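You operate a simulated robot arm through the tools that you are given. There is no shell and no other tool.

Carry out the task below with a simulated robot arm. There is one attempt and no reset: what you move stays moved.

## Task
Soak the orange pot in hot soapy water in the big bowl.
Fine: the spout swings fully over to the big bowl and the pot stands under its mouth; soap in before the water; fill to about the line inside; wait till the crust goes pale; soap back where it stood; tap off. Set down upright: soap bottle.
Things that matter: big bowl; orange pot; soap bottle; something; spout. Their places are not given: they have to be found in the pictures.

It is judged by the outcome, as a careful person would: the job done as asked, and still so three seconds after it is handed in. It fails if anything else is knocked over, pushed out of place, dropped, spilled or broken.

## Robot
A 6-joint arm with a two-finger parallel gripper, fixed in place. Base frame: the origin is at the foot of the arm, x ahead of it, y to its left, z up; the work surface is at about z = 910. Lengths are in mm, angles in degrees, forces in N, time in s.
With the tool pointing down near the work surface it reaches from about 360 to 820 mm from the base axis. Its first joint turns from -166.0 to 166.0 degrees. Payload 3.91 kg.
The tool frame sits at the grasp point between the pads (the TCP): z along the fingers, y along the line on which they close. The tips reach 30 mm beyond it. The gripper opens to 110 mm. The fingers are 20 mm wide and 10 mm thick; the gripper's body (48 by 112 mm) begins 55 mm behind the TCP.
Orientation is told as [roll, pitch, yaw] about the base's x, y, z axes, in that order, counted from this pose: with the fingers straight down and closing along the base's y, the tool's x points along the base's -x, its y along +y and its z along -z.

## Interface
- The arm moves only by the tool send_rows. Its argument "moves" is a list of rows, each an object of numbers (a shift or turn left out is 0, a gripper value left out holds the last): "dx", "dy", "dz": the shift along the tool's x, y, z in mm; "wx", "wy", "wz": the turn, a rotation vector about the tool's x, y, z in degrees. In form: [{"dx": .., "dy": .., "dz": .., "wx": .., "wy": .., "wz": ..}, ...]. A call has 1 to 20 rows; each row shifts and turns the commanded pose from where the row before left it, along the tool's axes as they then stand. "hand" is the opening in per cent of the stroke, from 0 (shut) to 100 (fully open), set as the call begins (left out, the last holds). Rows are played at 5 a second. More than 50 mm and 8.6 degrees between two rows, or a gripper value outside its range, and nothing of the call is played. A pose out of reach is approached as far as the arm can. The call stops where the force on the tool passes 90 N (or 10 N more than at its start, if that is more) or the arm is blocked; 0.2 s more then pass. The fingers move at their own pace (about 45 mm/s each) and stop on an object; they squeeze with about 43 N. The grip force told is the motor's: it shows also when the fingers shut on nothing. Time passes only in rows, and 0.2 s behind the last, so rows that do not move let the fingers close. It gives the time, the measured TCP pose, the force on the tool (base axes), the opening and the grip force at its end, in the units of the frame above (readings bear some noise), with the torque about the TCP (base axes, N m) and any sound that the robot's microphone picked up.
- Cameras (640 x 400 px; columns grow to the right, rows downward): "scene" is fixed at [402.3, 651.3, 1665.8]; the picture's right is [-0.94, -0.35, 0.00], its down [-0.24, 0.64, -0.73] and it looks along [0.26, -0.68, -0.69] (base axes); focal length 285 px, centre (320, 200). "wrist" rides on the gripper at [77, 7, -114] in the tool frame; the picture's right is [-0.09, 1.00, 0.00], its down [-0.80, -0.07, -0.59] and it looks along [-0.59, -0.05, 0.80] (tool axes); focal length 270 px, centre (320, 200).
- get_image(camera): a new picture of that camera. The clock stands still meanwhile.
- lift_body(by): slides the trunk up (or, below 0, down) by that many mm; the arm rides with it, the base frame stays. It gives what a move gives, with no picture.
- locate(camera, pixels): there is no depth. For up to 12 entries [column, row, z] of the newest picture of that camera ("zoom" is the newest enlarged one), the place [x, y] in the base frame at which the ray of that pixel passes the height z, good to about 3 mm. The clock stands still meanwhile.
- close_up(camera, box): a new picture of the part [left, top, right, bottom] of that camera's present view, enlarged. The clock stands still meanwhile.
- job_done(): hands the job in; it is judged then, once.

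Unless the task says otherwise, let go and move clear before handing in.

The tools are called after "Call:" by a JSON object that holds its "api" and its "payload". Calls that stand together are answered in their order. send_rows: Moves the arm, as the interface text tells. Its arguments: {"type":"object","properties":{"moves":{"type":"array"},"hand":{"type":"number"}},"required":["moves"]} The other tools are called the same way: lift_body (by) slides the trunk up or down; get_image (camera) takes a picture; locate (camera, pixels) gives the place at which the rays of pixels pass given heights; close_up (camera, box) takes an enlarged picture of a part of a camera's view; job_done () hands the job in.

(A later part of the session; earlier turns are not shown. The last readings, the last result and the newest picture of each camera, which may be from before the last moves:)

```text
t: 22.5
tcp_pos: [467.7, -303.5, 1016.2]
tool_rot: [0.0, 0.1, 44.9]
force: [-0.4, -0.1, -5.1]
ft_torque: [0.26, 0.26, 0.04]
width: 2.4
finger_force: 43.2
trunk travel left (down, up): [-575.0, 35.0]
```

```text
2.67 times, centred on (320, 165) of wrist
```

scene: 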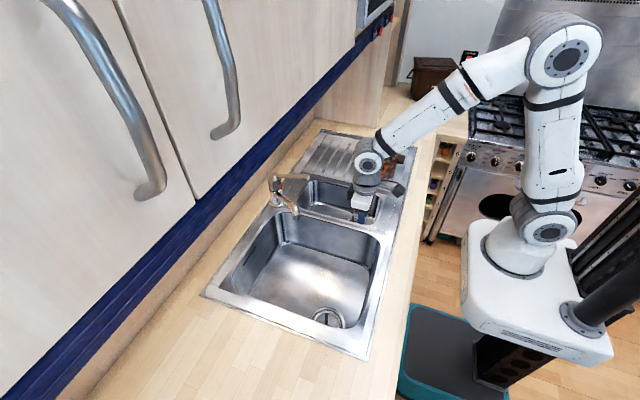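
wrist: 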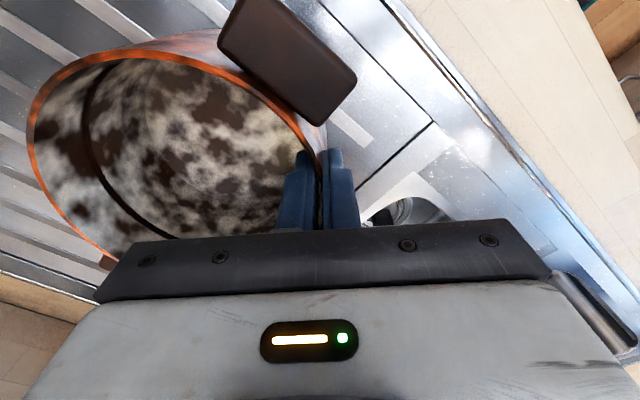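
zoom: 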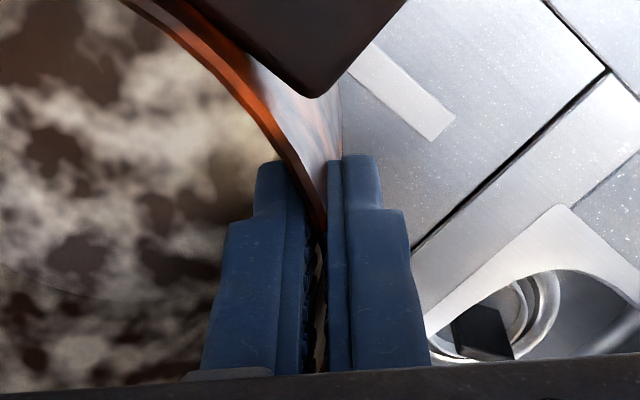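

Now the pot came up with the hand: rim rose ~7 zoom pixels, Fz is -5.1 N and the torque matches a 0.5 kg pot. I'll lift it further, slowly, and check the hold.

Call:
{"api": "send_rows", "payload": {"moves": [{"dz": -8}, {"dz": -12}, {"dz": -15}, {"dz": -15}, {"dz": -15}, {"dz": -10}, {}]}}

Call:
{"api": "close_up", "payload": {"camera": "scene", "box": [330, 100, 430, 190]}}

Call:
{"api": "close_up", "payload": {"camera": "wrist", "box": [220, 90, 420, 240]}}

```text
t: 24.1
tcp_pos: [466.4, -304.5, 1089.7]
tool_rot: [0.0, 0.0, 44.9]
force: [-0.5, 0.0, -5.6]
ft_torque: [0.27, 0.29, 0.01]
width: 2.9
finger_force: 42.9
trunk travel left (down, up): [-575.0, 35.0]
```

```text
4.44 times, centred on (380, 145) of scene
```

zoom: 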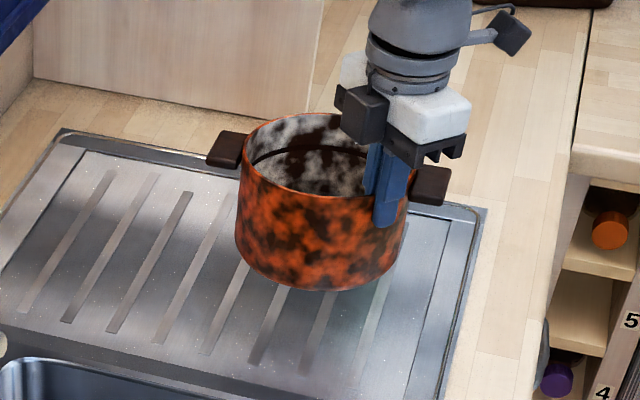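

```text
2.67 times, centred on (320, 165) of wrist
```

zoom: 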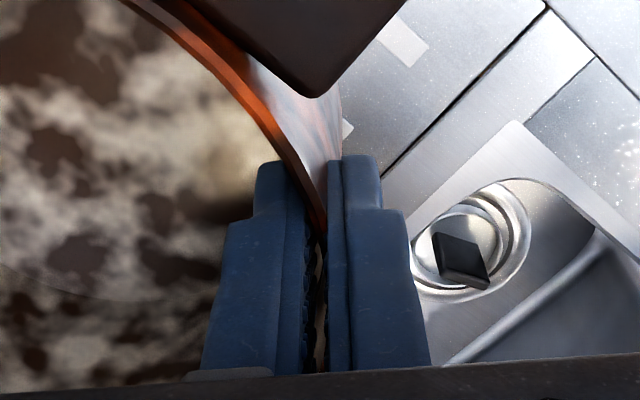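

The pot hangs steady, 75 mm above the drainer. I'll carry it left past the spout, staying behind the mouth (x<640).

Call:
{"api": "send_rows", "payload": {"moves": [{"dx": -7, "dy": 7}, {"dx": -12, "dy": 12}, {"dx": -17, "dy": 16.5}, {"dx": -18, "dy": 17.5}, {"dx": -18, "dy": 17.5}, {"dx": -18, "dy": 17.5}, {"dx": -18, "dy": 17.5}, {"dx": -18, "dy": 17.5}, {"dx": -18, "dy": 17.5}, {"dx": -18, "dy": 17.5}, {"dx": -14, "dy": 14}, {"dx": -10, "dy": 10}, {}]}}

Call:
{"api": "get_image", "payload": {"camera": "scene"}}

```text
t: 26.9
tcp_pos: [470.0, -44.1, 1092.0]
tool_rot: [0.0, 0.0, 45.1]
force: [-0.8, -0.4, -5.7]
ft_torque: [0.24, 0.27, 0.04]
width: 2.6
finger_force: 43.1
trunk travel left (down, up): [-575.0, 35.0]
```

```text
taken
```

scene: 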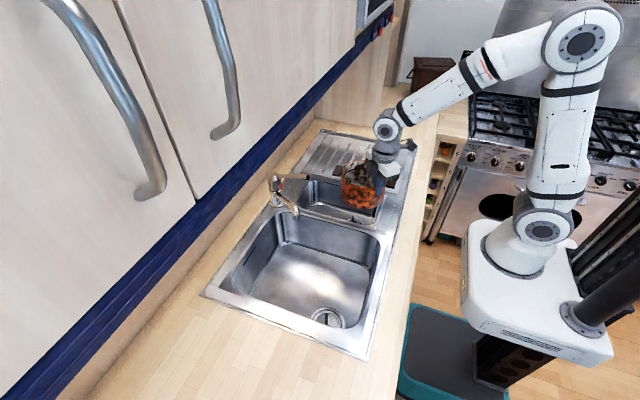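

The pot is over the small bowl, well clear of the spout. I'll continue to y≈248 beside the big bowl's middle.

Call:
{"api": "send_rows", "payload": {"moves": [{"dx": -8, "dy": 8}, {"dx": -14, "dy": 14}, {"dx": -18, "dy": 18}, {"dx": -18, "dy": 18}, {"dx": -18, "dy": 18}, {"dx": -18, "dy": 18}, {"dx": -18, "dy": 18}, {"dx": -18, "dy": 18}, {"dx": -18, "dy": 18}, {"dx": -18, "dy": 18}, {"dx": -18, "dy": 17}, {"dx": -14, "dy": 14}, {"dx": -8, "dy": 7}, {}]}}

Call:
{"api": "get_image", "payload": {"camera": "scene"}}

Call:
{"api": "get_image", "payload": {"camera": "wrist"}}

```text
t: 29.9
tcp_pos: [471.6, 246.3, 1090.0]
tool_rot: [0.0, 0.1, 45.0]
force: [-0.9, 0.2, -5.5]
ft_torque: [0.26, 0.29, 0.01]
width: 2.9
finger_force: 42.8
trunk travel left (down, up): [-575.0, 35.0]
```

```text
taken
```

scene: 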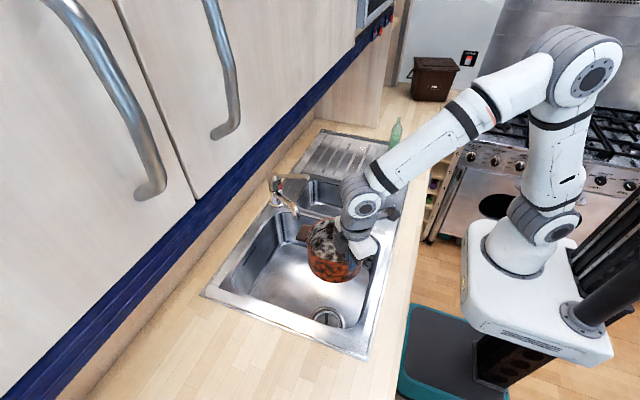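

```text
taken
```

wrist: 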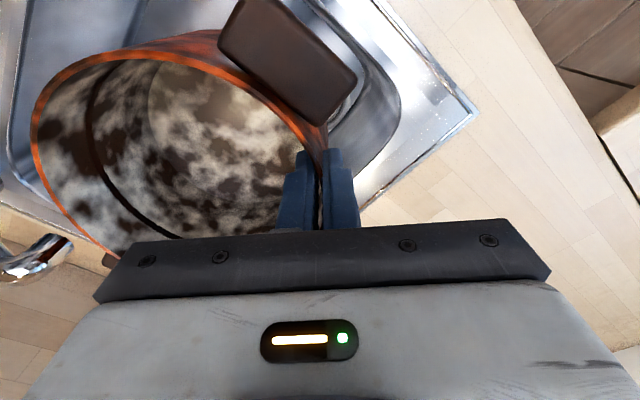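

The pot is above the big bowl and away from the spout. I'll shift forward a little and lower it inside the rim.

Call:
{"api": "send_rows", "payload": {"moves": [{"dx": -10.6, "dy": -10.6}, {"dx": -10.6, "dy": -10.6}, {"dz": 15}, {"dz": 25}, {"dz": 30}, {"dz": 30}, {"dz": 20}, {"dz": 10}, {}]}}

Call:
{"api": "close_up", "payload": {"camera": "scene", "box": [220, 160, 420, 340]}}

```text
t: 31.9
tcp_pos: [502.1, 247.8, 962.6]
tool_rot: [0.0, 0.0, 44.9]
force: [-0.7, 0.0, -5.0]
ft_torque: [0.23, 0.32, 0.04]
width: 2.6
finger_force: 42.7
trunk travel left (down, up): [-575.0, 35.0]
```

```text
2.22 times, centred on (320, 250) of scene
```

zoom: 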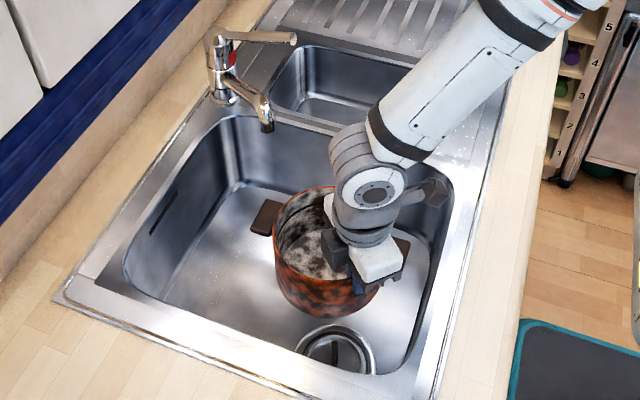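

The pot is inside the bowl, about 85 mm over its floor. I'll move diagonally toward the mouth in steps and check clearance.

Call:
{"api": "send_rows", "payload": {"moves": [{"dx": -4.5, "dy": -19.6}, {"dx": -4.5, "dy": -19.6}, {"dx": -4.5, "dy": -19.6}, {"dx": -4.5, "dy": -19.6}, {}]}}

Call:
{"api": "close_up", "payload": {"camera": "scene", "box": [240, 170, 400, 290]}}

Call:
{"api": "get_image", "payload": {"camera": "wrist"}}

```text
t: 33.1
tcp_pos: [568.4, 204.4, 961.7]
tool_rot: [0.0, 0.0, 45.0]
force: [-0.4, 0.0, -4.8]
ft_torque: [0.27, 0.31, 0.0]
width: 2.5
finger_force: 42.7
trunk travel left (down, up): [-575.0, 35.0]
```

```text
3.33 times, centred on (320, 230) of scene
```

zoom: 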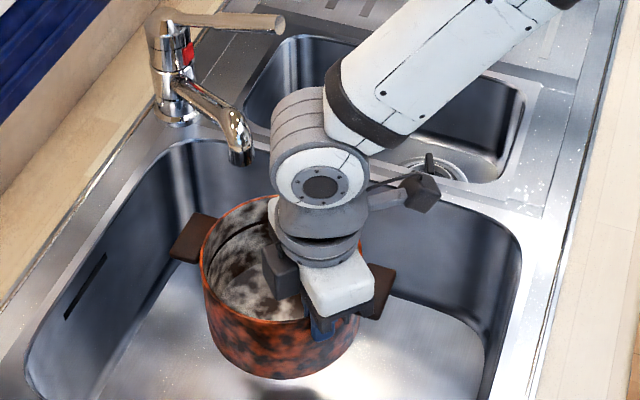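

```text
taken
```

wrist: 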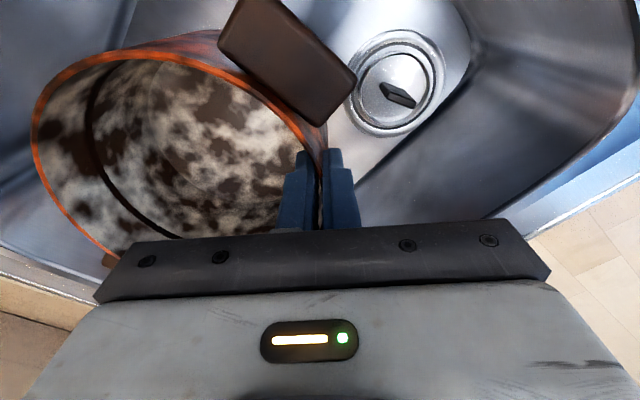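

The pot centre is near (617,156). The spout will face the slimmer wrist if I go lower first, so I'll lower to just above the floor, then slide the last bit.

Call:
{"api": "send_rows", "payload": {"moves": [{"dz": 20}, {"dz": 20}, {"dz": 20}, {"dz": 12}, {}]}}

Call:
{"api": "send_rows", "payload": {"moves": [{"dx": -3, "dy": -10}, {"dx": -3, "dy": -10}, {"dx": -3, "dy": -10}, {}]}}

Call:
{"api": "close_up", "payload": {"camera": "scene", "box": [240, 170, 400, 290]}}

```text
t: 34.3
tcp_pos: [569.2, 205.0, 889.1]
tool_rot: [-0.1, 0.1, 44.9]
force: [0.3, 0.7, -5.3]
ft_torque: [0.22, 0.32, -0.01]
width: 2.5
finger_force: 42.8
trunk travel left (down, up): [-575.0, 35.0]
```

```text
t: 35.3
tcp_pos: [595.8, 188.6, 890.5]
tool_rot: [0.0, 0.0, 45.0]
force: [0.4, -0.3, -4.6]
ft_torque: [0.24, 0.25, -0.01]
width: 2.9
finger_force: 42.4
trunk travel left (down, up): [-575.0, 35.0]
```

```text
3.33 times, centred on (320, 230) of scene
```

zoom: 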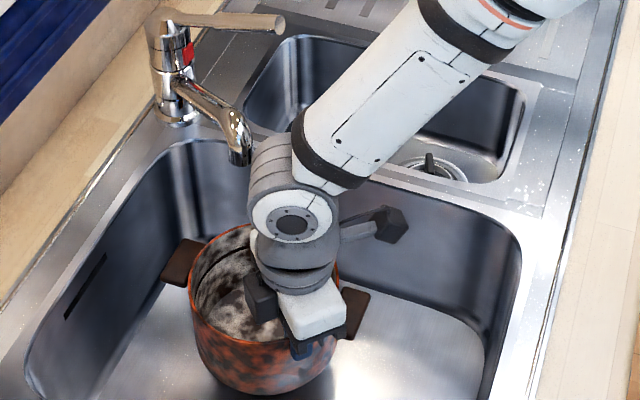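

No contact so far, and the pot centre is near (645,140) with the mouth at (674,129). I'll ease it another ~10 mm toward the mouth, then lower in small steps.

Call:
{"api": "send_rows", "payload": {"moves": [{"dx": -2.2, "dy": -4}, {"dx": -2.2, "dy": -4}, {}]}}

Call:
{"api": "send_rows", "payload": {"moves": [{"dz": 4}, {"dz": 4}, {}]}}

Call:
{"api": "send_rows", "payload": {"moves": [{"dz": 3}, {}]}}

```text
t: 36.1
tcp_pos: [606.1, 186.2, 889.4]
tool_rot: [0.1, 0.0, 44.9]
force: [0.6, 1.2, -4.8]
ft_torque: [0.19, 0.26, 0.03]
width: 2.6
finger_force: 42.8
trunk travel left (down, up): [-575.0, 35.0]
```

```text
t: 36.9
tcp_pos: [604.6, 184.9, 880.1]
tool_rot: [0.0, 0.0, 45.0]
force: [0.1, 0.0, -4.9]
ft_torque: [0.25, 0.28, 0.02]
width: 2.6
finger_force: 42.9
trunk travel left (down, up): [-575.0, 35.0]
```

```text
t: 37.5
tcp_pos: [604.4, 187.0, 877.9]
tool_rot: [-0.1, 0.0, 45.0]
force: [-0.1, 0.4, -5.2]
ft_torque: [0.22, 0.31, 0.01]
width: 2.5
finger_force: 42.8
trunk travel left (down, up): [-575.0, 35.0]
```

Still hanging at -5.2 N, so the floor has not been reached. I'll keep lowering in 3 mm steps.

Call:
{"api": "send_rows", "payload": {"moves": [{"dz": 3}, {}]}}

Call:
{"api": "send_rows", "payload": {"moves": [{"dz": 3}, {}]}}

Call:
{"api": "close_up", "payload": {"camera": "scene", "box": [260, 200, 370, 290]}}

```text
t: 38.1
tcp_pos: [606.2, 185.3, 874.5]
tool_rot: [-0.1, 0.0, 45.0]
force: [-0.4, -0.5, -5.9]
ft_torque: [0.23, 0.32, 0.02]
width: 2.9
finger_force: 42.7
trunk travel left (down, up): [-575.0, 35.0]
```

```text
t: 38.7
tcp_pos: [605.7, 185.8, 871.9]
tool_rot: [0.0, 0.0, 45.1]
force: [0.6, -0.2, -5.6]
ft_torque: [0.27, 0.28, 0.03]
width: 2.7
finger_force: 42.2
trunk travel left (down, up): [-575.0, 35.0]
```

```text
4.44 times, centred on (315, 245) of scene
```

zoom: 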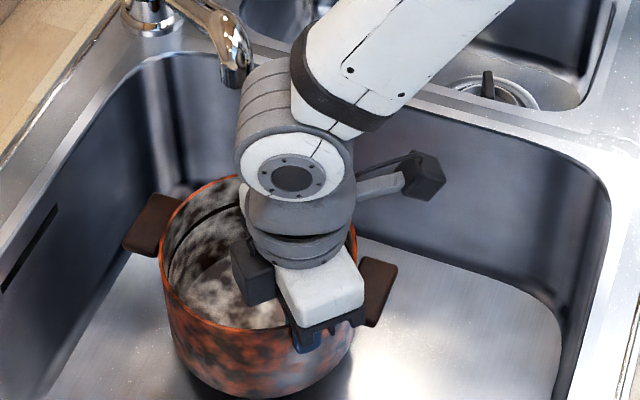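

Call:
{"api": "send_rows", "payload": {"moves": [{"dz": 3}, {}]}}

Call:
{"api": "send_rows", "payload": {"moves": [{"dz": 3}, {}]}}

Call:
{"api": "send_rows", "payload": {"moves": [{"dz": 3}, {}]}}

```text
t: 39.3
tcp_pos: [606.0, 185.3, 869.2]
tool_rot: [0.0, -0.1, 45.1]
force: [-0.1, -0.5, -5.4]
ft_torque: [0.2, 0.28, -0.02]
width: 2.8
finger_force: 43.0
trunk travel left (down, up): [-575.0, 35.0]
```

```text
t: 39.9
tcp_pos: [606.2, 185.5, 865.9]
tool_rot: [0.0, 0.1, 45.0]
force: [0.3, -0.4, -5.0]
ft_torque: [0.27, 0.29, 0.01]
width: 2.7
finger_force: 42.5
trunk travel left (down, up): [-575.0, 35.0]
```

```text
t: 40.5
tcp_pos: [605.6, 185.4, 864.3]
tool_rot: [0.0, 0.1, 45.0]
force: [-0.9, -0.4, -5.7]
ft_torque: [0.24, 0.28, -0.04]
width: 2.9
finger_force: 42.6
trunk travel left (down, up): [-575.0, 35.0]
```

Still about -5.5 N at TCP 864, so the floor is lower than I estimated. I'll keep stepping down.

Call:
{"api": "send_rows", "payload": {"moves": [{"dz": 4}, {}]}}

Call:
{"api": "send_rows", "payload": {"moves": [{"dz": 4}, {}]}}

Call:
{"api": "send_rows", "payload": {"moves": [{"dz": 3}, {}]}}

```text
t: 41.1
tcp_pos: [604.8, 186.4, 859.2]
tool_rot: [0.0, -0.1, 45.0]
force: [-0.2, 0.9, -5.9]
ft_torque: [0.22, 0.28, 0.02]
width: 2.8
finger_force: 42.9
trunk travel left (down, up): [-575.0, 35.0]
```

```text
t: 41.7
tcp_pos: [605.5, 186.5, 855.1]
tool_rot: [-0.1, 0.1, 45.0]
force: [0.7, 0.0, -5.9]
ft_torque: [0.25, 0.31, -0.01]
width: 2.7
finger_force: 42.9
trunk travel left (down, up): [-575.0, 35.0]
```

```text
t: 42.3
tcp_pos: [605.7, 186.4, 852.3]
tool_rot: [-0.1, 0.1, 45.1]
force: [-0.8, 0.6, -5.9]
ft_torque: [0.22, 0.31, 0.03]
width: 2.7
finger_force: 42.7
trunk travel left (down, up): [-575.0, 35.0]
```

Still hanging at TCP 852. Before lowering more I'll check the view for wrist-to-spout and forearm-to-rim clearance.

Call:
{"api": "close_up", "payload": {"camera": "scene", "box": [250, 180, 390, 290]}}

Call:
{"api": "get_image", "payload": {"camera": "wrist"}}

Call:
{"api": "locate", "payload": {"camera": "wrist", "pixels": [[399, 90, 740], [399, 90, 770], [399, 90, 720]]}}

```text
3.64 times, centred on (320, 235) of scene
```

zoom: 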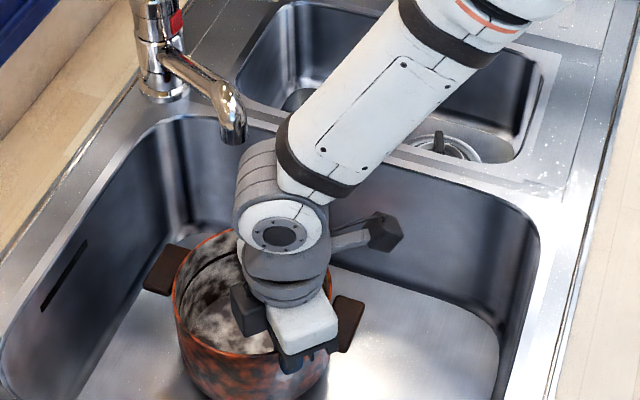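

```text
taken
```

wrist: 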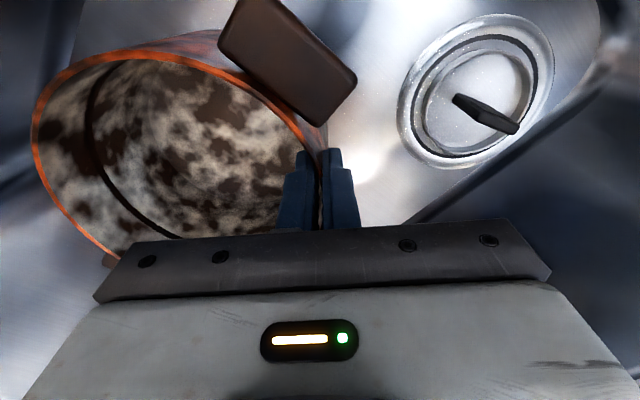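

```text
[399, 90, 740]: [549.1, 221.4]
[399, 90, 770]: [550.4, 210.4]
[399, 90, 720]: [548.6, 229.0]
```

Call:
{"api": "locate", "payload": {"camera": "wrist", "pixels": [[478, 95, 720], [478, 95, 740], [478, 95, 760]]}}

Call:
{"api": "close_up", "payload": {"camera": "scene", "box": [290, 280, 380, 345]}}

```text
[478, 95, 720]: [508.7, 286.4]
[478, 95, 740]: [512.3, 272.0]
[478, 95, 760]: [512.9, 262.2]
```

```text
6.15 times, centred on (335, 312) of scene
```

zoom: 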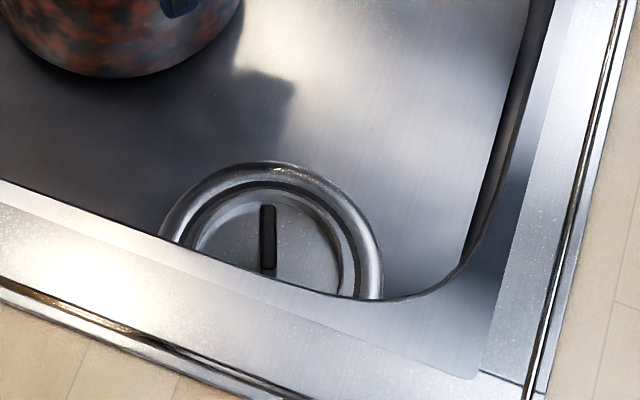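

The plug's handle sits near z≈762, so the floor is close below. I'll go on in small steps.

Call:
{"api": "send_rows", "payload": {"moves": [{"dz": 3}, {}]}}

Call:
{"api": "send_rows", "payload": {"moves": [{"dz": 3}, {}]}}

Call:
{"api": "send_rows", "payload": {"moves": [{"dz": 3}, {}]}}

```text
t: 42.9
tcp_pos: [606.2, 186.1, 848.6]
tool_rot: [0.0, 0.0, 45.1]
force: [-0.6, 0.8, -5.9]
ft_torque: [0.24, 0.3, -0.02]
width: 2.9
finger_force: 43.3
trunk travel left (down, up): [-575.0, 35.0]
```

```text
t: 43.5
tcp_pos: [605.2, 187.0, 845.6]
tool_rot: [0.1, 0.0, 45.0]
force: [0.1, 0.8, -5.4]
ft_torque: [0.23, 0.32, -0.01]
width: 2.6
finger_force: 42.3
trunk travel left (down, up): [-575.0, 35.0]
```

```text
t: 44.1
tcp_pos: [605.6, 186.9, 845.1]
tool_rot: [-0.1, -0.1, 45.0]
force: [-1.5, 1.3, 0.4]
ft_torque: [-0.17, -0.15, -0.01]
width: 3.0
finger_force: 43.3
trunk travel left (down, up): [-575.0, 35.0]
```

The force jumped to +0.4 N, so the pot now stands on the bowl's floor at TCP 845. I'll open the fingers and rise a little.

Call:
{"api": "send_rows", "payload": {"hand": 40, "moves": [{}, {}, {}, {}]}}

Call:
{"api": "send_rows", "payload": {"moves": [{"dz": -15}, {"dz": -20}, {"dz": -20}, {"dy": 20, "dz": -20}, {"dy": 30, "dz": -20}, {"dy": 30, "dz": -20}, {}]}}

Call:
{"api": "close_up", "payload": {"camera": "scene", "box": [250, 180, 390, 290]}}

Call:
{"api": "get_image", "payload": {"camera": "wrist"}}

```text
t: 45.1
tcp_pos: [605.1, 186.1, 843.2]
tool_rot: [0.0, 0.0, 45.0]
force: [0.4, -0.5, 0.2]
ft_torque: [-0.01, -0.01, -0.01]
width: 44.1
finger_force: 0.1
trunk travel left (down, up): [-575.0, 35.0]
```

```text
t: 46.7
tcp_pos: [545.8, 243.3, 958.9]
tool_rot: [0.0, 0.0, 45.0]
force: [-0.2, -0.2, 0.4]
ft_torque: [0.0, -0.02, -0.01]
width: 44.3
finger_force: 0.1
trunk travel left (down, up): [-575.0, 35.0]
```

```text
3.64 times, centred on (320, 235) of scene
```

zoom: 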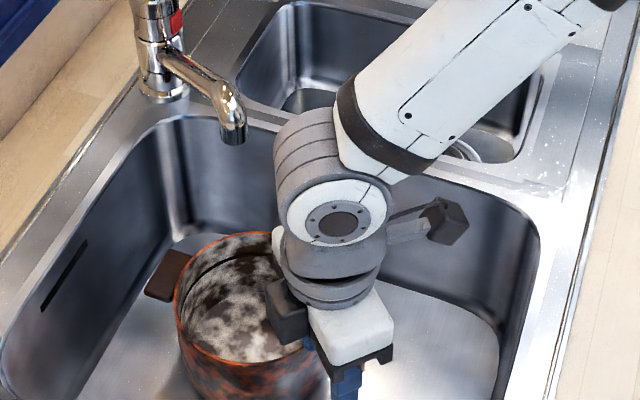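

```text
taken
```

wrist: 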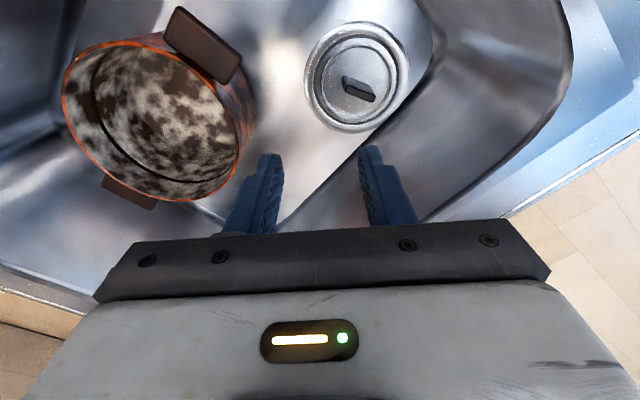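

The pot stands in the bowl under the spout's mouth, and the hand is free. I'll raise the arm and move it back over the drainer side, then check the pot's place in the scene.

Call:
{"api": "send_rows", "payload": {"hand": 100, "moves": [{"dz": -40}, {"dz": -40}, {"dz": -40}, {"dz": -31}, {"dx": 32.6, "dy": -23}, {"dx": 32.6, "dy": -23}, {"dx": 32.6, "dy": -23}, {"dx": 32.6, "dy": -23}, {"dx": 32.6, "dy": -23}, {"dx": 32.6, "dy": -23}, {"dx": 32.6, "dy": -23}, {"dx": 32.6, "dy": -23}, {"dx": 32.6, "dy": -23}, {"dx": 32.6, "dy": -23}, {}]}}

Call:
{"api": "get_image", "payload": {"camera": "scene"}}

Call:
{"api": "close_up", "payload": {"camera": "scene", "box": [240, 170, 400, 280]}}

```text
t: 49.9
tcp_pos: [478.8, -150.5, 1109.6]
tool_rot: [-0.1, 0.0, 45.0]
force: [-0.5, 0.6, -0.9]
ft_torque: [0.0, 0.02, 0.01]
width: 109.8
finger_force: 0.0
trunk travel left (down, up): [-575.0, 35.0]
```

```text
taken
```

scene: 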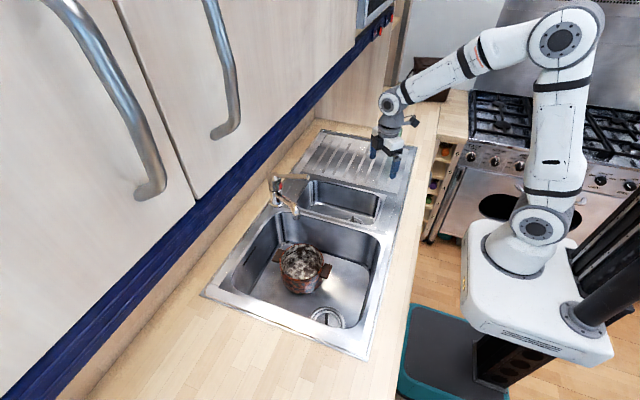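

```text
3.64 times, centred on (320, 225) of scene
```

zoom: 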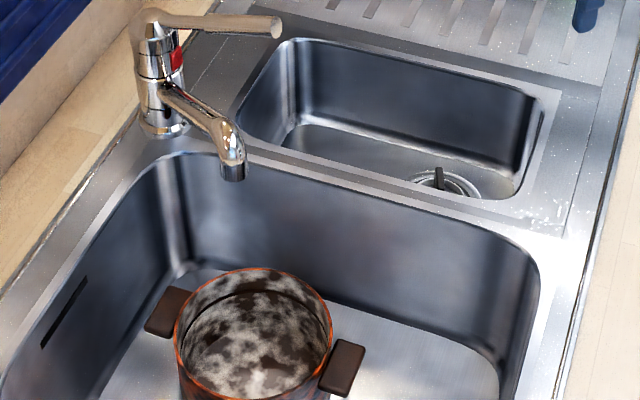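

Call:
{"api": "locate", "payload": {"camera": "zoom", "pixels": [[254, 333, 843], [175, 330, 843], [332, 340, 843], [250, 268, 843], [258, 400, 843], [233, 178, 1037], [233, 178, 1030], [170, 310, 830], [342, 366, 830]]}}

Call:
{"api": "close_up", "payload": {"camera": "scene", "box": [265, 200, 345, 300]}}

```text
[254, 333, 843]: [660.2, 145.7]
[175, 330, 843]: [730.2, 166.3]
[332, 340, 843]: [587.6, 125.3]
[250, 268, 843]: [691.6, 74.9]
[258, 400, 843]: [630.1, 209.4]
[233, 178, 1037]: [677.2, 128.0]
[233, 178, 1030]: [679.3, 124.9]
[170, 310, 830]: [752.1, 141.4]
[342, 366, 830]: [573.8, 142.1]
```

```text
4.00 times, centred on (305, 250) of scene
```

zoom: 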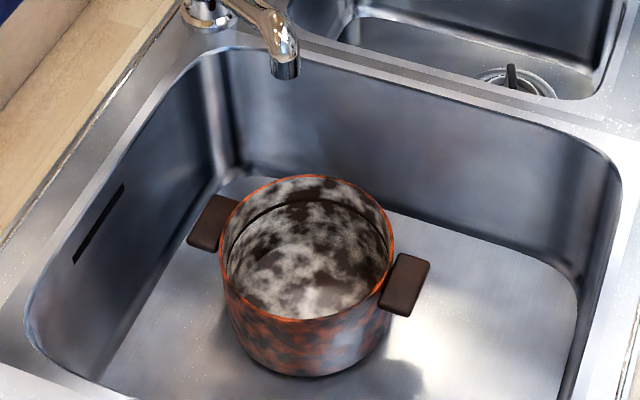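

The pot centre is at about (660,143), and the mouth at (677,128) is well inside its opening. Next I'll turn the tool toward the bottle, with the camera on top and the fingers horizontal, pointing along -y.

Call:
{"api": "send_rows", "payload": {"moves": [{"wz": -7.5}, {"wz": -7.5}, {"wz": -7.5}, {"wz": -7.5}, {"wz": -7.5}, {"wz": -7.5}, {"wy": 8.2}, {"wy": 8.2}, {"wy": 8.2}, {"wy": 8.2}, {"wy": 8.2}, {}]}}

Call:
{"api": "get_image", "payload": {"camera": "wrist"}}

Call:
{"api": "get_image", "payload": {"camera": "scene"}}

```text
t: 52.5
tcp_pos: [480.8, -150.3, 1110.7]
tool_rot: [-0.2, 41.1, 90.1]
force: [-0.3, -0.8, 0.8]
ft_torque: [0.0, 0.01, 0.0]
width: 110.1
finger_force: 0.0
trunk travel left (down, up): [-575.0, 35.0]
```

```text
taken
```

wrist: 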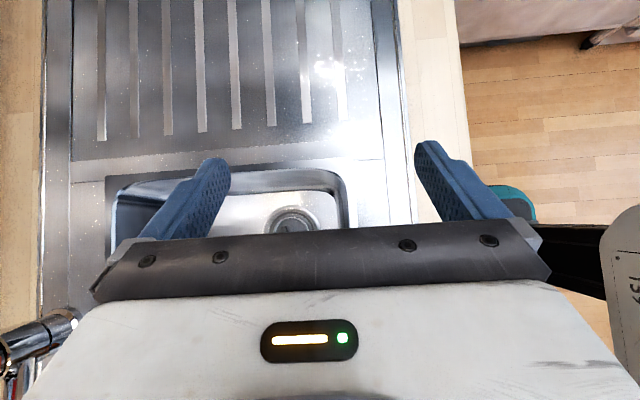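

```text
taken
```

scene: 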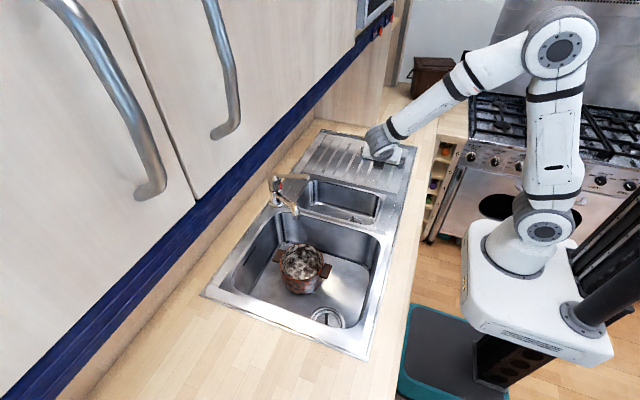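

The turn works. I'll finish tilting until the fingers are horizontal.

Call:
{"api": "send_rows", "payload": {"moves": [{"wy": 8.15}, {"wy": 8.15}, {"wy": 8.15}, {"wy": 8.15}, {"wy": 8.15}, {"wy": 8.15}, {}]}}

Call:
{"api": "get_image", "payload": {"camera": "wrist"}}

Call:
{"api": "get_image", "payload": {"camera": "scene"}}

```text
t: 54.1
tcp_pos: [481.8, -149.9, 1109.3]
tool_rot: [-73.1, 89.9, 17.0]
force: [0.5, 0.4, 0.2]
ft_torque: [0.01, -0.02, 0.02]
width: 110.1
finger_force: 0.1
trunk travel left (down, up): [-575.0, 35.0]
```

```text
taken
```

wrist: 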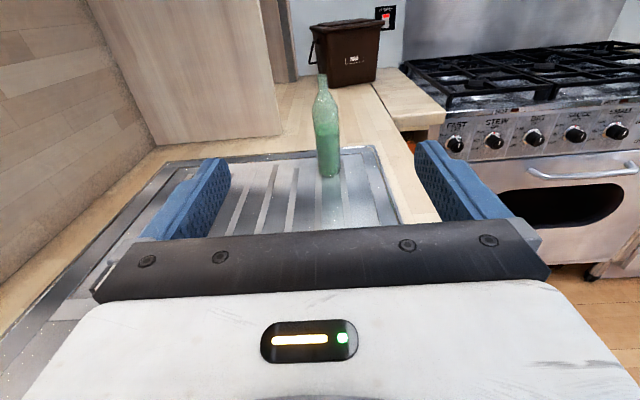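

```text
taken
```

scene: 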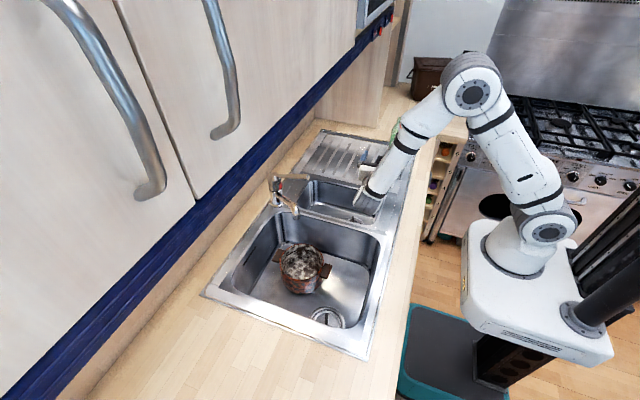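

Now I see the bottle clearly: top at wrist (322,78), base at (329,175), standing at the drainer's edge. I'll zoom and locate it precisely.

Call:
{"api": "close_up", "payload": {"camera": "wrist", "box": [260, 60, 400, 190]}}

Call:
{"api": "locate", "payload": {"camera": "wrist", "pixels": [[329, 175, 905], [329, 171, 905], [322, 77, 1095], [322, 77, 1105], [317, 175, 905], [341, 175, 905]]}}

```text
3.08 times, centred on (330, 125) of wrist
```

zoom: 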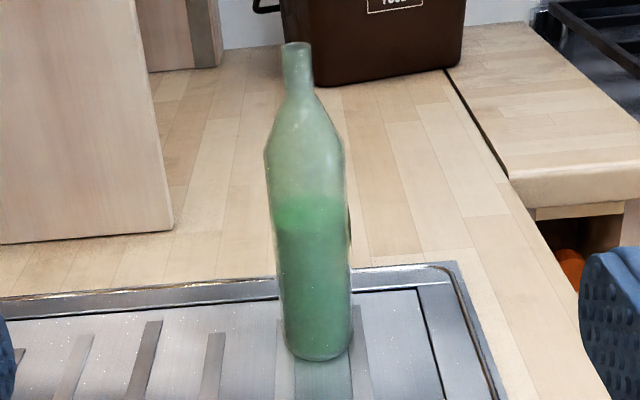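

```text
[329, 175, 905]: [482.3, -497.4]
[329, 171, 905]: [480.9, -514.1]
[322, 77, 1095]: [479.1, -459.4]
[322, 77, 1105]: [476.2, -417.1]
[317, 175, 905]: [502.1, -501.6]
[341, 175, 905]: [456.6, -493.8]
```

The bottle's centre is about (480,-498), its diameter about 47, and it is filled to roughly z 985. I'll lower to z≈985 and come up to it from the front, stopping short to check the alignment.

Call:
{"api": "send_rows", "payload": {"moves": [{"dx": -41}, {"dx": -41}, {"dx": -41}, {"dz": 40}, {"dz": 40}, {"dz": 40}, {"dz": 40}, {"dz": 40}, {"dz": 35}, {}]}}

Call:
{"api": "get_image", "payload": {"camera": "wrist"}}

Call:
{"api": "close_up", "payload": {"camera": "scene", "box": [340, 90, 440, 180]}}

```text
t: 56.3
tcp_pos: [483.2, -384.6, 985.3]
tool_rot: [-7.6, 89.9, 82.4]
force: [0.2, -0.7, 0.8]
ft_torque: [0.04, -0.02, 0.01]
width: 110.1
finger_force: 0.1
trunk travel left (down, up): [-575.0, 35.0]
```

```text
taken
```

wrist: 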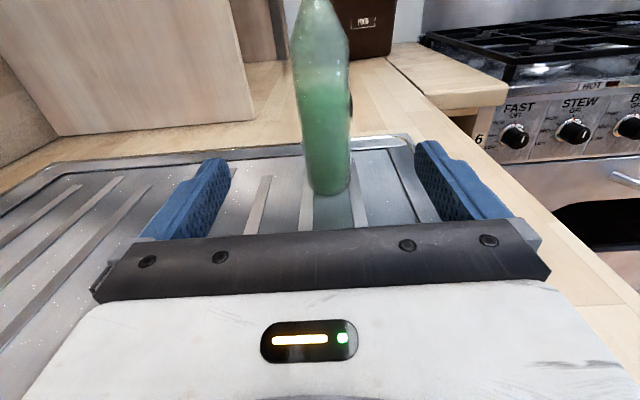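

```text
4.44 times, centred on (390, 135) of scene
```

zoom: 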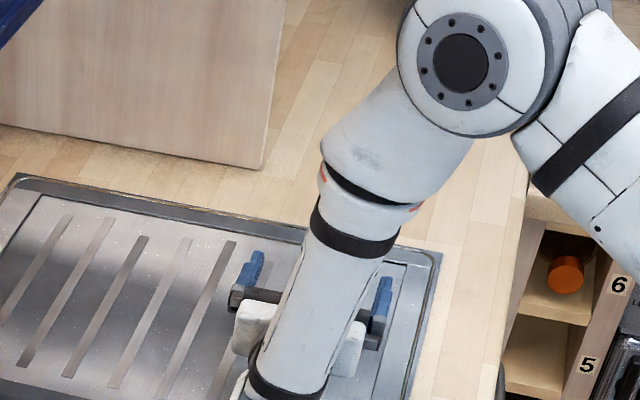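

The bottle is nearly centred between the fingers (body columns 305–350 against a finger mid of ~323). I'll locate the base once more to set the depth.

Call:
{"api": "locate", "payload": {"camera": "wrist", "pixels": [[330, 198, 905], [330, 198, 910], [310, 190, 905], [351, 188, 905], [297, 100, 985], [349, 100, 985], [325, 90, 985]]}}

Call:
{"api": "close_up", "payload": {"camera": "wrist", "box": [240, 0, 410, 210]}}

```text
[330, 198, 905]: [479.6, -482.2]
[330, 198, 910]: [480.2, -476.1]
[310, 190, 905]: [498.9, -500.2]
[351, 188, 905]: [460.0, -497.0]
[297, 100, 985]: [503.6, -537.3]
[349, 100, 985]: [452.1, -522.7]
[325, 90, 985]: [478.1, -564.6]
```

```text
1.90 times, centred on (325, 105) of wrist
```

zoom: 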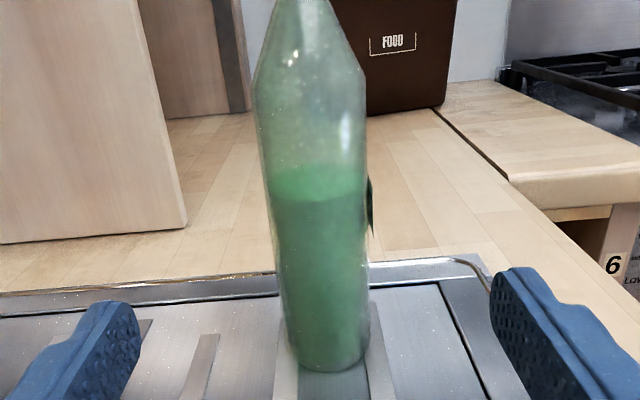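

The front of the base is at y≈-480, so the bottle's centre is at y≈-503, x≈479.5. I'll move in around it without touching.

Call:
{"api": "send_rows", "payload": {"moves": [{"dy": 2.5, "dz": 38}, {"dz": 38}, {"dz": 38}, {}]}}

Call:
{"api": "get_image", "payload": {"camera": "wrist"}}

```text
t: 57.3
tcp_pos: [478.4, -499.8, 983.6]
tool_rot: [-8.6, 89.9, 81.4]
force: [-0.5, -0.1, -0.3]
ft_torque: [-0.01, 0.0, 0.02]
width: 110.4
finger_force: 0.1
trunk travel left (down, up): [-575.0, 35.0]
```

```text
taken
```

wrist: 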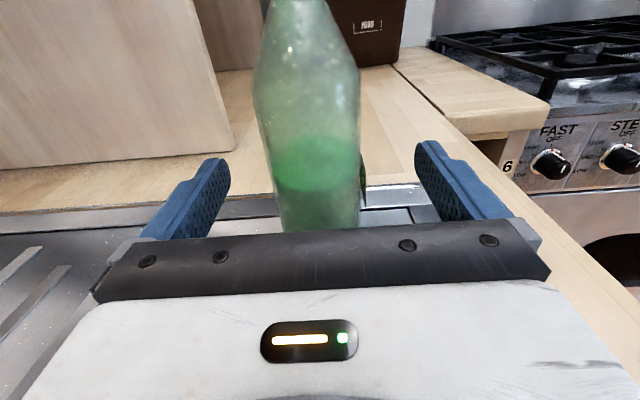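

The bottle sits centred between the pads. I'll close on it.

Call:
{"api": "send_rows", "payload": {"hand": 0, "moves": [{}, {}, {}, {}, {}, {}]}}

Call:
{"api": "get_image", "payload": {"camera": "wrist"}}

```text
t: 58.7
tcp_pos: [478.1, -500.3, 983.7]
tool_rot: [-18.3, 89.9, 71.7]
force: [-1.3, 0.0, 1.4]
ft_torque: [-0.01, 0.12, 0.0]
width: 45.6
finger_force: 43.1
trunk travel left (down, up): [-575.0, 35.0]
```

```text
taken
```

wrist: 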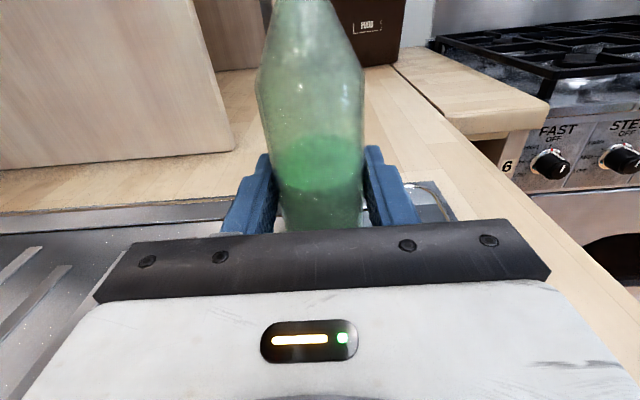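

Gripped at 45.6 mm, with the TCP at (478,-500,984), which I'll use for putting it back. I'll lift a little and check.

Call:
{"api": "send_rows", "payload": {"moves": [{"dx": 5}, {"dx": 8}, {"dx": 12}, {}]}}

Call:
{"api": "get_image", "payload": {"camera": "wrist"}}

```text
t: 59.7
tcp_pos: [478.7, -499.0, 1010.4]
tool_rot: [-6.7, 89.8, 83.3]
force: [0.5, -0.5, -1.4]
ft_torque: [0.03, 0.01, 0.0]
width: 45.7
finger_force: 42.8
trunk travel left (down, up): [-575.0, 35.0]
```

```text
taken
```

wrist: 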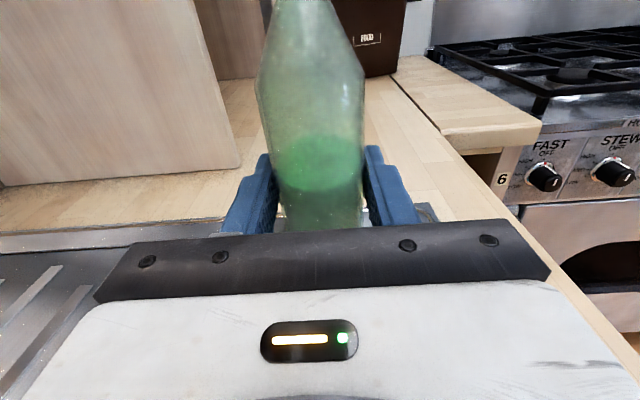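

The bottle came up with the hand. I'll raise it more and carry it upright toward the big bowl, well behind the spout.

Call:
{"api": "send_rows", "payload": {"moves": [{"dx": 20}, {"dx": 30}, {"dz": -20}, {"dy": -1.6, "dz": -35}, {"dy": -1.6, "dz": -35}, {"dy": -1.6, "dz": -35}, {"dy": -1.6, "dz": -35}, {"dy": -1.6, "dz": -35}, {"dy": -1.6, "dz": -35}, {"dy": -1.6, "dz": -35}, {"dz": -20}, {}]}}

Call:
{"api": "get_image", "payload": {"camera": "scene"}}

Call:
{"api": "get_image", "payload": {"camera": "wrist"}}

```text
t: 62.3
tcp_pos: [490.1, -214.1, 1062.3]
tool_rot: [-12.1, 90.0, 77.8]
force: [0.2, 0.5, -2.5]
ft_torque: [-0.01, 0.01, 0.0]
width: 45.5
finger_force: 43.4
trunk travel left (down, up): [-575.0, 35.0]
```

```text
taken
```

scene: 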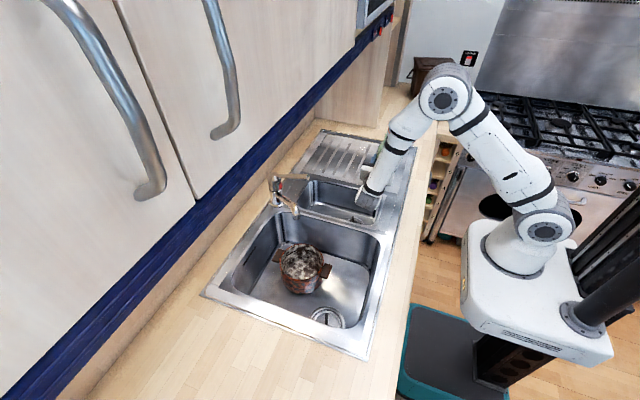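

```text
taken
```

wrist: 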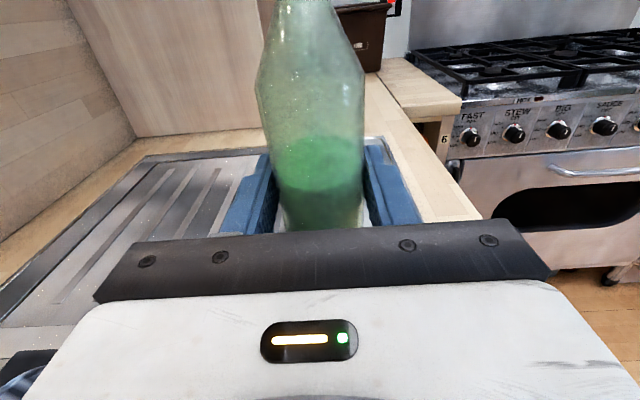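

The bottle rides upright (Fz ≈ -2.5 N). I'll keep going toward the big bowl.

Call:
{"api": "send_rows", "payload": {"moves": [{"dz": -20}, {"dy": -1.5, "dz": -35}, {"dy": -1.5, "dz": -35}, {"dy": -1.5, "dz": -35}, {"dy": -1.5, "dz": -35}, {"dy": -1.5, "dz": -35}, {"dz": -20}, {}]}}

Call:
{"api": "get_image", "payload": {"camera": "scene"}}

```text
t: 64.1
tcp_pos: [497.5, 1.3, 1062.1]
tool_rot: [0.2, 89.9, 90.0]
force: [0.3, -0.2, -2.0]
ft_torque: [0.07, -0.03, 0.01]
width: 45.6
finger_force: 43.3
trunk travel left (down, up): [-575.0, 35.0]
```

```text
taken
```

scene: 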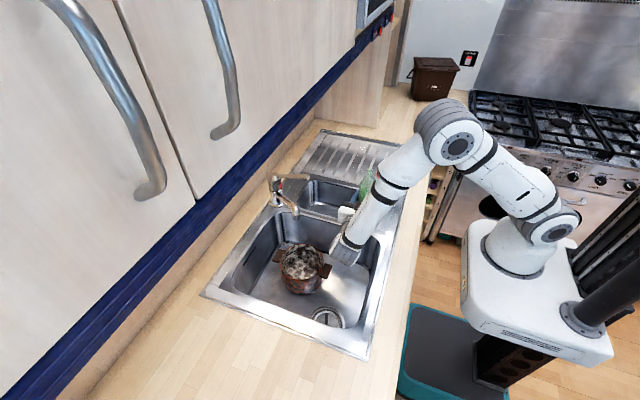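

The arm is folding fine. I'll make the last stretch to y≈140.

Call:
{"api": "send_rows", "payload": {"moves": [{"dz": -20}, {"dy": -2, "dz": -35}, {"dy": -2, "dz": -35}, {"dy": -2, "dz": -30}, {"dz": -19}, {}]}}

Call:
{"api": "get_image", "payload": {"camera": "scene"}}

Call:
{"api": "get_image", "payload": {"camera": "wrist"}}

```text
t: 65.5
tcp_pos: [503.6, 141.1, 1062.1]
tool_rot: [-13.3, 89.8, 76.8]
force: [-0.2, -0.2, -2.4]
ft_torque: [0.01, -0.03, -0.03]
width: 45.4
finger_force: 43.2
trunk travel left (down, up): [-575.0, 35.0]
```

```text
taken
```

scene: 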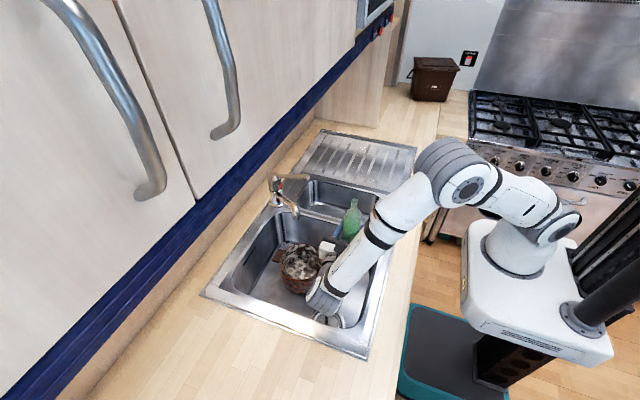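

```text
taken
```

wrist: 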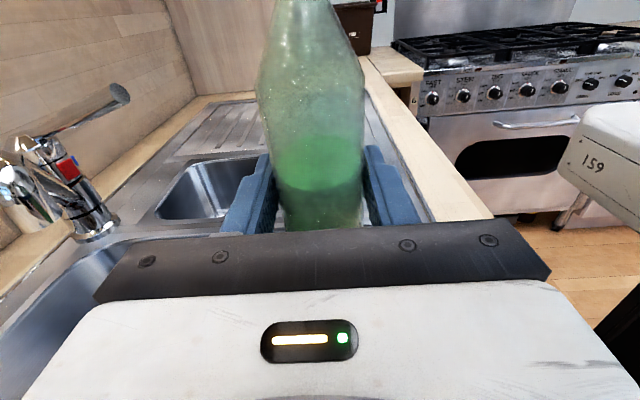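

The bottle is at (504,141), behind the pot. I'll tilt it toward +x to about 70°, which is short of pouring and still away from the spout.

Call:
{"api": "send_rows", "payload": {"moves": [{"wz": -5}, {"wz": -7}, {"wz": -7.5}, {"wz": -7.5}, {"wz": -7.5}, {"wz": -7.5}, {"wz": -7.5}, {"wz": -7.5}, {"wz": -7}, {"wz": -6}, {}]}}

Call:
{"api": "get_image", "payload": {"camera": "scene"}}

Call:
{"api": "close_up", "payload": {"camera": "scene", "box": [250, 160, 410, 290]}}

Call:
{"api": "get_image", "payload": {"camera": "wrist"}}

```text
t: 67.9
tcp_pos: [503.4, 139.6, 1061.5]
tool_rot: [89.9, 20.0, 180.1]
force: [0.0, 0.2, -3.1]
ft_torque: [-0.01, 0.0, 0.0]
width: 46.1
finger_force: 42.6
trunk travel left (down, up): [-575.0, 35.0]
```

```text
taken
```

scene: 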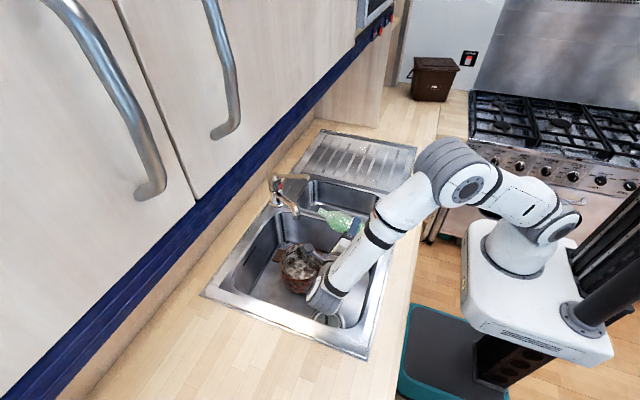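

```text
3.08 times, centred on (330, 225) of scene
```

zoom: 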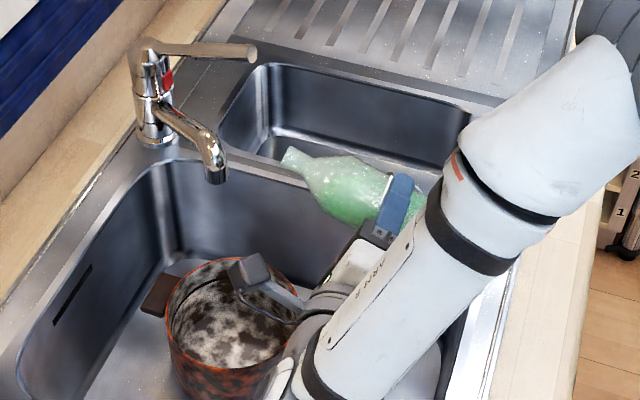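

```text
taken
```

wrist: 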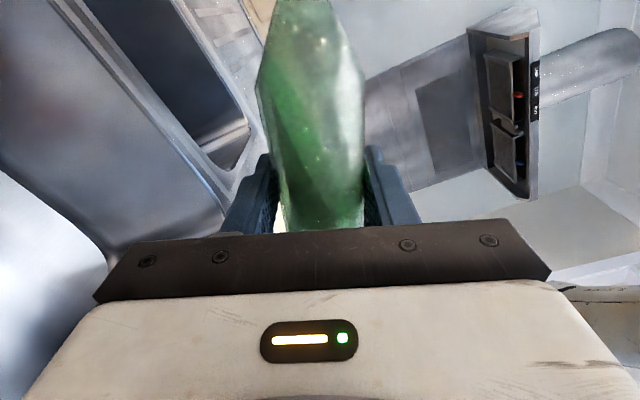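

At 70° nothing is flowing, and the neck is well clear of the spout. I'll lower to z≈995 and then move forward so the neck comes over the pot.

Call:
{"api": "send_rows", "payload": {"moves": [{"dx": -7.6, "dy": -21}, {"dx": -7.6, "dy": -21}, {"dx": -7.6, "dy": -21}, {"dx": 14.1, "dy": -5.1}, {"dx": 14.1, "dy": -5.1}, {"dx": 14.1, "dy": -5.1}, {}]}}

Call:
{"api": "close_up", "payload": {"camera": "scene", "box": [250, 160, 410, 290]}}

```text
t: 69.5
tcp_pos: [547.0, 140.6, 993.7]
tool_rot: [89.9, 19.9, 179.9]
force: [0.2, 0.0, -2.8]
ft_torque: [-0.01, 0.01, -0.03]
width: 45.7
finger_force: 43.1
trunk travel left (down, up): [-575.0, 35.0]
```

```text
3.08 times, centred on (330, 225) of scene
```

zoom: 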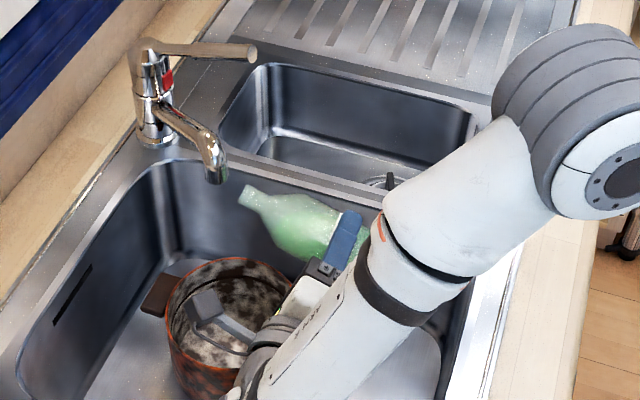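

The neck is now about over the pot and beside and below the spout's mouth. I'll tilt on to about 95° and look for soap.

Call:
{"api": "send_rows", "payload": {"moves": [{"wz": -6}, {"wz": -6}, {"wz": -6}, {"wz": -7}, {}]}}

Call:
{"api": "close_up", "payload": {"camera": "scene", "box": [250, 170, 370, 290]}}

Call:
{"api": "get_image", "payload": {"camera": "wrist"}}

```text
t: 70.7
tcp_pos: [547.6, 140.4, 994.7]
tool_rot: [89.9, -5.2, -180.0]
force: [0.5, 0.7, -2.1]
ft_torque: [0.01, -0.01, -0.02]
width: 45.4
finger_force: 43.5
trunk travel left (down, up): [-575.0, 35.0]
```

```text
3.33 times, centred on (310, 230) of scene
```

zoom: 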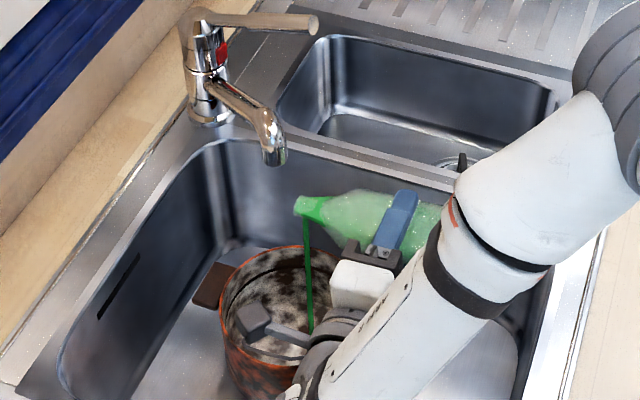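

```text
taken
```

wrist: 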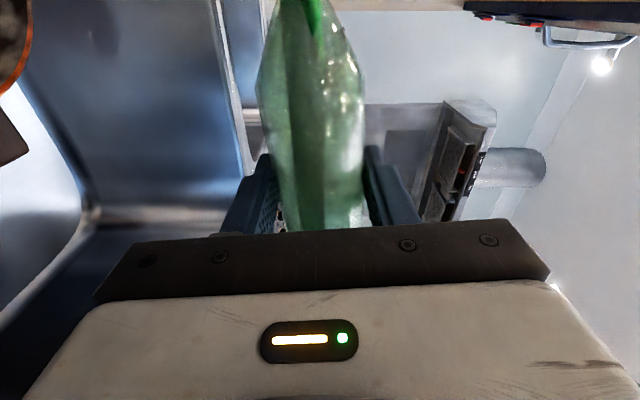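

A green stream is falling from the neck into the pot (zoom ~(308,300)). I'll let it run a moment and then look.

Call:
{"api": "send_rows", "payload": {"moves": [{}, {}, {}]}}

Call:
{"api": "close_up", "payload": {"camera": "scene", "box": [260, 190, 340, 290]}}

```text
t: 71.5
tcp_pos: [548.7, 140.2, 995.1]
tool_rot: [89.9, -5.0, -179.9]
force: [1.0, 0.3, -2.0]
ft_torque: [0.05, -0.02, -0.01]
width: 45.5
finger_force: 42.6
trunk travel left (down, up): [-575.0, 35.0]
```

```text
4.00 times, centred on (300, 240) of scene
```

zoom: 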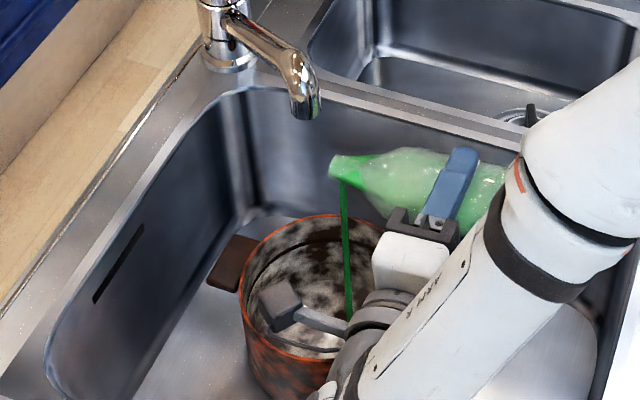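

The stream lands in the pot. I'll give it about another 0.8 s and then tip the bottle back up over the pot.

Call:
{"api": "send_rows", "payload": {"moves": [{}, {}, {}, {"wz": 7.5}, {"wz": 7.5}, {"wz": 7.5}, {"wz": 7.5}, {"wz": 5}, {}]}}

Call:
{"api": "close_up", "payload": {"camera": "scene", "box": [250, 170, 370, 290]}}

Call:
{"api": "get_image", "payload": {"camera": "wrist"}}

```text
t: 73.5
tcp_pos: [548.3, 140.5, 994.1]
tool_rot: [89.9, 30.1, 179.9]
force: [0.3, 0.6, -1.4]
ft_torque: [0.03, -0.01, -0.03]
width: 45.4
finger_force: 42.7
trunk travel left (down, up): [-575.0, 35.0]
```

```text
3.33 times, centred on (310, 230) of scene
```

zoom: 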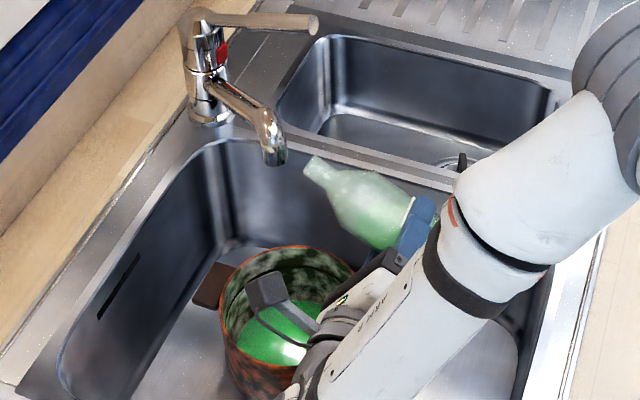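

```text
taken
```

wrist: 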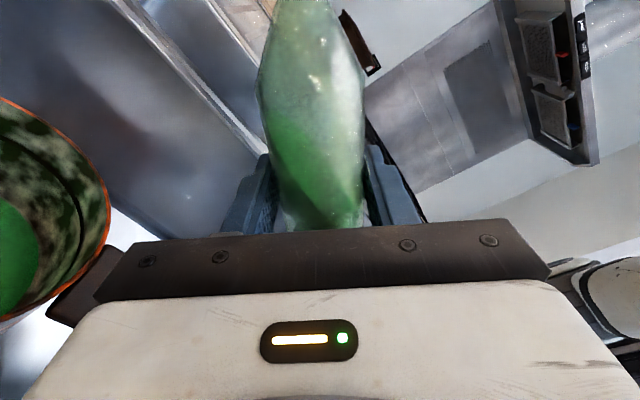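

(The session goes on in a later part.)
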